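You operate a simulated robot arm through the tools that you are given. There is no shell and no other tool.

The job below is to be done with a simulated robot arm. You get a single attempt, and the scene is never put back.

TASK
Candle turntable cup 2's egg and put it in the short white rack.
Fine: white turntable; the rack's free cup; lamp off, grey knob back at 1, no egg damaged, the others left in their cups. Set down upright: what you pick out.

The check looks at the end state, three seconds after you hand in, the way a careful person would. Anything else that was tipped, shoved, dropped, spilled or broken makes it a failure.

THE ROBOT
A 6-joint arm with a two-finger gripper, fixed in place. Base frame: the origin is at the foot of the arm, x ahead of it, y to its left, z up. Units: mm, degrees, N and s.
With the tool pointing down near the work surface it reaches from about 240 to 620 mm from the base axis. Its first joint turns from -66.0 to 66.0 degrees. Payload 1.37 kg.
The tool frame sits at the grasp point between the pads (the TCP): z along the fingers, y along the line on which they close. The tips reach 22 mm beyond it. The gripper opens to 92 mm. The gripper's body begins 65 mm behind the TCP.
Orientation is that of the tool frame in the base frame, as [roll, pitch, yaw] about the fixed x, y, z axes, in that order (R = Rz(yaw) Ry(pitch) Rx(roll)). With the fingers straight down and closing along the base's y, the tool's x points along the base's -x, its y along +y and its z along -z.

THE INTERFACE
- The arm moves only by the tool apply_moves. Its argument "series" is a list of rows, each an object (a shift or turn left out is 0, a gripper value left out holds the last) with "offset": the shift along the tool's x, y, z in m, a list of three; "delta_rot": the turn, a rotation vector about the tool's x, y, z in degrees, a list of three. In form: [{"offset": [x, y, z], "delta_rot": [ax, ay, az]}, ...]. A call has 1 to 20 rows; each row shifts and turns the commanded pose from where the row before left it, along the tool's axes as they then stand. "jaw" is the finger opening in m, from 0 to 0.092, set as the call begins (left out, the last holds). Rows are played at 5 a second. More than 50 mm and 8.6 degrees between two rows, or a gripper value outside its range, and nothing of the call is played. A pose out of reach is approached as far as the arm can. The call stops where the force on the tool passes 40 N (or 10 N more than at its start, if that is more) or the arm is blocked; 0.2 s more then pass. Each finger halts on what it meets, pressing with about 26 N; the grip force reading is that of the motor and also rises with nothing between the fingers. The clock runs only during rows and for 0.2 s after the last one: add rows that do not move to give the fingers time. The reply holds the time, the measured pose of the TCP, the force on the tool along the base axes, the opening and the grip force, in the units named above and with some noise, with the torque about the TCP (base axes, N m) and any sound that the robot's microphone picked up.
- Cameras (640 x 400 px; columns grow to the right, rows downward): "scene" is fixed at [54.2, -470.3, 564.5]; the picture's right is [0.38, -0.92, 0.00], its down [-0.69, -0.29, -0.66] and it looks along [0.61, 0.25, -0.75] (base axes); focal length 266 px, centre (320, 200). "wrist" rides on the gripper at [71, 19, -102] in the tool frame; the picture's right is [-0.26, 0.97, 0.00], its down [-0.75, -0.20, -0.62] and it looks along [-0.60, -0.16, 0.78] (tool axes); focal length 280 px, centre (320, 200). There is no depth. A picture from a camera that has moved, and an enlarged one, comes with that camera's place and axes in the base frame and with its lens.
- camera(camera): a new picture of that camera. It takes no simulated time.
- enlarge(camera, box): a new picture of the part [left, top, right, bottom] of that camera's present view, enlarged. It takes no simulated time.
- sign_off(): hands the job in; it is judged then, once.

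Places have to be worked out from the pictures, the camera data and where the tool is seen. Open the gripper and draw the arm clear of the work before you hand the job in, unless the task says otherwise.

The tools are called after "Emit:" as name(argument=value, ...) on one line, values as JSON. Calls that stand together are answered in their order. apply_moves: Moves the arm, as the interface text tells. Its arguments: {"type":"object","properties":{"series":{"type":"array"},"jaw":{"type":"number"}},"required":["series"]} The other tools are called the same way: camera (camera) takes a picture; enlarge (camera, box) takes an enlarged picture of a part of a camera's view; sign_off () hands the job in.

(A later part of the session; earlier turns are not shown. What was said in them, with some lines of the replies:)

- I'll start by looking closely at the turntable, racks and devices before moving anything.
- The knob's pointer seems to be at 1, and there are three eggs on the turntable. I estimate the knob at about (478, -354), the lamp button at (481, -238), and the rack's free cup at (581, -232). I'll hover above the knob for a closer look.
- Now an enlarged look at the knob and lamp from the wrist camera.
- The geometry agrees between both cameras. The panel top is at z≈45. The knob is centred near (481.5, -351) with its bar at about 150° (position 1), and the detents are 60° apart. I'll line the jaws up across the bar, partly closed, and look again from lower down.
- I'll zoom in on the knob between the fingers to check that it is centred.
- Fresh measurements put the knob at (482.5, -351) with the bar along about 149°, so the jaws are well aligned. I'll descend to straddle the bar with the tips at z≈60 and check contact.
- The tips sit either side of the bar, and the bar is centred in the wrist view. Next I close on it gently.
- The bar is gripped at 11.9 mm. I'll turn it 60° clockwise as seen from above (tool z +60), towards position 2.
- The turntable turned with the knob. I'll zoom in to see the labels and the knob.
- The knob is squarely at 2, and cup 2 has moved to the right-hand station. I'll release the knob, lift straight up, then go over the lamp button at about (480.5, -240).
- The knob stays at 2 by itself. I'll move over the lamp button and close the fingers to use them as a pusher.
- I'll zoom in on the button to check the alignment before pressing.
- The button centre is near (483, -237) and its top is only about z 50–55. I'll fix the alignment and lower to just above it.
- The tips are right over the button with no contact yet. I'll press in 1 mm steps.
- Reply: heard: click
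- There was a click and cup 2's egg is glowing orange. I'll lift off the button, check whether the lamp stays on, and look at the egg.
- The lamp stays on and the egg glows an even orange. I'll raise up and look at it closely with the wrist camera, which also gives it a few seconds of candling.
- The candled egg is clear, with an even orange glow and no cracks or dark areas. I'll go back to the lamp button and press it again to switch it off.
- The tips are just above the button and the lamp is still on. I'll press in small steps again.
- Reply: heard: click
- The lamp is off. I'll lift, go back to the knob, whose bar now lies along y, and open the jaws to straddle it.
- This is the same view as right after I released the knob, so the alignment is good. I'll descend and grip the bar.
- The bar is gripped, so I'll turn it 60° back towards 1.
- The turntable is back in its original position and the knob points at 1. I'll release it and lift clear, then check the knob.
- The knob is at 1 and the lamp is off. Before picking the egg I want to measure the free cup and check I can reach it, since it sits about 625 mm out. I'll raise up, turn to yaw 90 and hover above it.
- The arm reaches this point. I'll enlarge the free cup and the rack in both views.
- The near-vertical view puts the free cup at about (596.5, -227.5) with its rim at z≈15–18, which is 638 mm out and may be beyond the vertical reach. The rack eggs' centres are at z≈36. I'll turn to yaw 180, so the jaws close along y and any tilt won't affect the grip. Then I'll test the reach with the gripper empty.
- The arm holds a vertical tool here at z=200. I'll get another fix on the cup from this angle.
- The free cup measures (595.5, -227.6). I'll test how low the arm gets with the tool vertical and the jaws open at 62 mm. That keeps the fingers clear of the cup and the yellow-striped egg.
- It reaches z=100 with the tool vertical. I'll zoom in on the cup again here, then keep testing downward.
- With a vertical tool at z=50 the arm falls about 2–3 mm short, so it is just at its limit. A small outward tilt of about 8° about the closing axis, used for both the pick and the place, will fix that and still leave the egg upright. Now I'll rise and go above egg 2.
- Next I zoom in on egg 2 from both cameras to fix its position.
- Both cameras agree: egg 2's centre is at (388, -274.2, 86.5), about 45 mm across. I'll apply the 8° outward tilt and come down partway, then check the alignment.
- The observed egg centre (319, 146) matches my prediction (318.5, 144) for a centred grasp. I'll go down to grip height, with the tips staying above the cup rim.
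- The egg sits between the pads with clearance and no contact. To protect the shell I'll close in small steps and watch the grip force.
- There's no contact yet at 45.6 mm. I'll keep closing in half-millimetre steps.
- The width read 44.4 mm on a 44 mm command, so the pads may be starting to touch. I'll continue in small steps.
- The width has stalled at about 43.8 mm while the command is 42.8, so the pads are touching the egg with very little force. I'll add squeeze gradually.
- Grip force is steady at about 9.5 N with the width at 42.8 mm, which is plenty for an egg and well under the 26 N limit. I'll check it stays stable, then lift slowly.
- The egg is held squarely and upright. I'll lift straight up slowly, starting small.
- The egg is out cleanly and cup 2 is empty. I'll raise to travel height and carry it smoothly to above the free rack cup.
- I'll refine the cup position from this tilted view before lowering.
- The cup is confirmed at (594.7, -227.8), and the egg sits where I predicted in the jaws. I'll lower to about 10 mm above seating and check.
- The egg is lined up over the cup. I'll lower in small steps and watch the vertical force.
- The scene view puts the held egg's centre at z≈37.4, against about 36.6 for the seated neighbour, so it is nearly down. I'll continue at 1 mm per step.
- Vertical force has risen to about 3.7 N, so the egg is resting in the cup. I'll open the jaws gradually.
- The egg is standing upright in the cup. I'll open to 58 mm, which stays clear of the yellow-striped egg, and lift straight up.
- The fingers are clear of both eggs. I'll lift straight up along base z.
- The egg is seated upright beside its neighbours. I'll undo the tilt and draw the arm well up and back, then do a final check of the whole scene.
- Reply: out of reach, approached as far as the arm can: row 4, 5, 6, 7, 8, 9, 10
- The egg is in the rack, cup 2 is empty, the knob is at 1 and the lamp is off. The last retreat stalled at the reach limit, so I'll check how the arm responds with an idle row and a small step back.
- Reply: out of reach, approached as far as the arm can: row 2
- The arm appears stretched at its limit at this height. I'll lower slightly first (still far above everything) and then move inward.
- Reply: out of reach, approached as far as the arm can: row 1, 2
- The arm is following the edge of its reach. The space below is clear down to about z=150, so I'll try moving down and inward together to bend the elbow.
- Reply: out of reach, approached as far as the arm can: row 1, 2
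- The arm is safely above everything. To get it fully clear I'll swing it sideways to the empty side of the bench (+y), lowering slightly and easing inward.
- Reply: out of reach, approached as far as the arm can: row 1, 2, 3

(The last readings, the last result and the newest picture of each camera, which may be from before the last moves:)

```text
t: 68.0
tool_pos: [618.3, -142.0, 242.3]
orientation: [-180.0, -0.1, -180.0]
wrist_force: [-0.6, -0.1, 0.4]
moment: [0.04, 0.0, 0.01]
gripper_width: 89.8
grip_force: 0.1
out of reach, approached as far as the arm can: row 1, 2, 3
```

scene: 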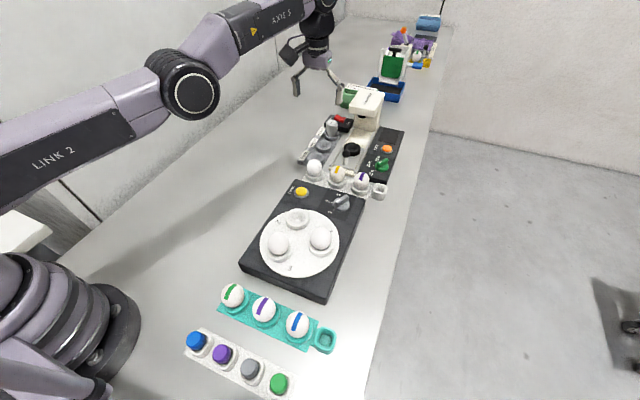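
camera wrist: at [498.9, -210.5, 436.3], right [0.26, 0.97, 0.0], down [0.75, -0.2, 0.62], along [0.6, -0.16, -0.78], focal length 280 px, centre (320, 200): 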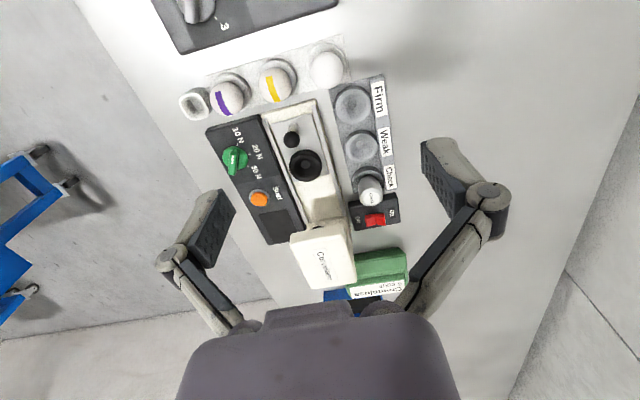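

Swinging works. I'll continue a little further over bare table, then lower and pull inward there so the elbow bends.

Emit:
apply_moves(series=[{"offset": [0.0, 0.037, 0.0]}, {"offset": [0.0, 0.037, 0.0]}, {"offset": [0.005, 0, 0.04]}, {"offset": [0.01, 0, 0.04]}, {"offset": [0.03, 0, 0.0]}, {"offset": [0.03, 0, 0.0]}, {}])

Emit:
camera(camera="scene")

```text
t: 69.6
tool_pos: [636.5, -74.9, 164.9]
orientation: [180.0, -0.1, 180.0]
wrist_force: [0.3, 0.1, -0.2]
moment: [0.01, 0.0, -0.01]
gripper_width: 89.7
grip_force: 0.0
out of reach, approached as far as the arm can: row 1, 2, 3, 4, 5, 6
```

```text
taken
```

scene: 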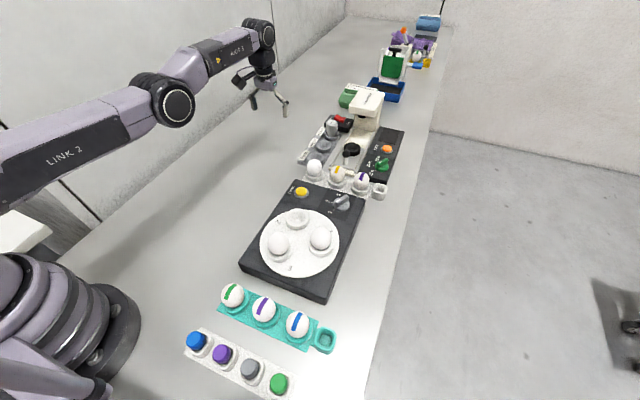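

The gripper is open and over bare table, well clear of the racks and devices. I'll do one last close inspection before handing in.

Emit:
enlarge(camera="scene", box=[220, 140, 400, 300])

Emit:
enlarge(camera="scene", box=[290, 140, 400, 220])

Emit:
enlarge(camera="scene", box=[170, 270, 350, 400])

```text
2.50 times, centred on (310, 220) of scene
camera zoom: at [54.2, -470.3, 564.5], right [0.38, -0.92, 0.0], down [-0.69, -0.29, -0.66], along [0.61, 0.25, -0.75], focal length 664 px, centre (345, 150)
```

zoom: 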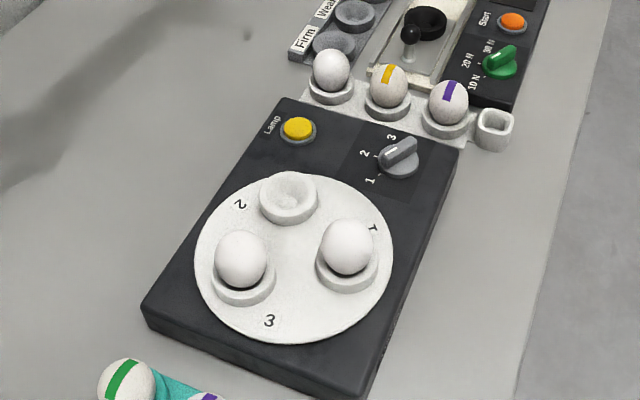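

```text
5.00 times, centred on (345, 180) of scene
camera zoom: at [54.2, -470.3, 564.5], right [0.38, -0.92, 0.0], down [-0.69, -0.29, -0.66], along [0.61, 0.25, -0.75], focal length 1328 px, centre (195, 300)
```

zoom: 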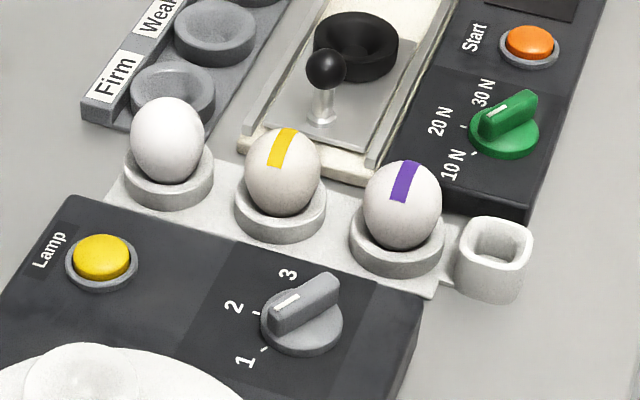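

```text
3.08 times, centred on (260, 335) of scene
camera zoom: at [54.2, -470.3, 564.5], right [0.38, -0.92, 0.0], down [-0.69, -0.29, -0.66], along [0.61, 0.25, -0.75], focal length 818 px, centre (505, -215)
```

zoom: 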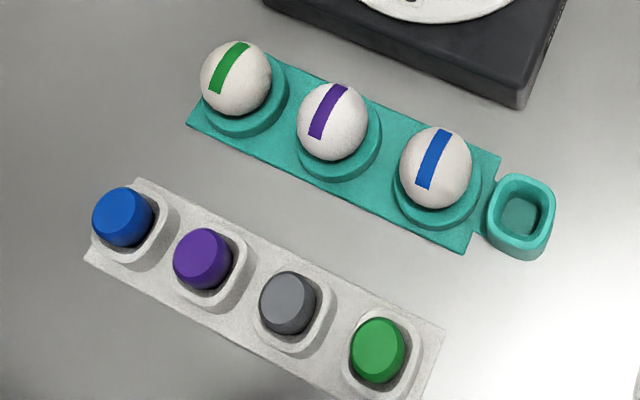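

Cup 2's egg has been candled (an even orange glow) and stands upright in the white rack's formerly free cup. The lamp is off, the knob is back at 1, and the other eggs and equipment look undisturbed. The gripper is open and clear, so I'm handing in.

Emit:
sign_off()

```text
The job is handed in.
```

I candled turntable cup 2's egg and put it, upright, in the free cup of the short white rack. The job is handed in.

- **Candling:** I turned the grey knob to 2 and switched the lamp on. The egg glowed an even orange, with no cracks or dark areas visible.
- **Controls:** The lamp is off and the knob is back at 1.
- **Egg handling:** I gripped the egg at about 9 N, well below the gripper's 26 N. I saw no damage, and it was seated level with its neighbours.
- **Everything else:** In the final pictures the other eggs were still in their cups and nothing had been tipped or moved.
- **Arm position:** The gripper is open over bare bench, clear of the racks. I couldn't pull the arm back toward its base because it had straightened to the edge of its reach, so I swung it to the empty side instead.
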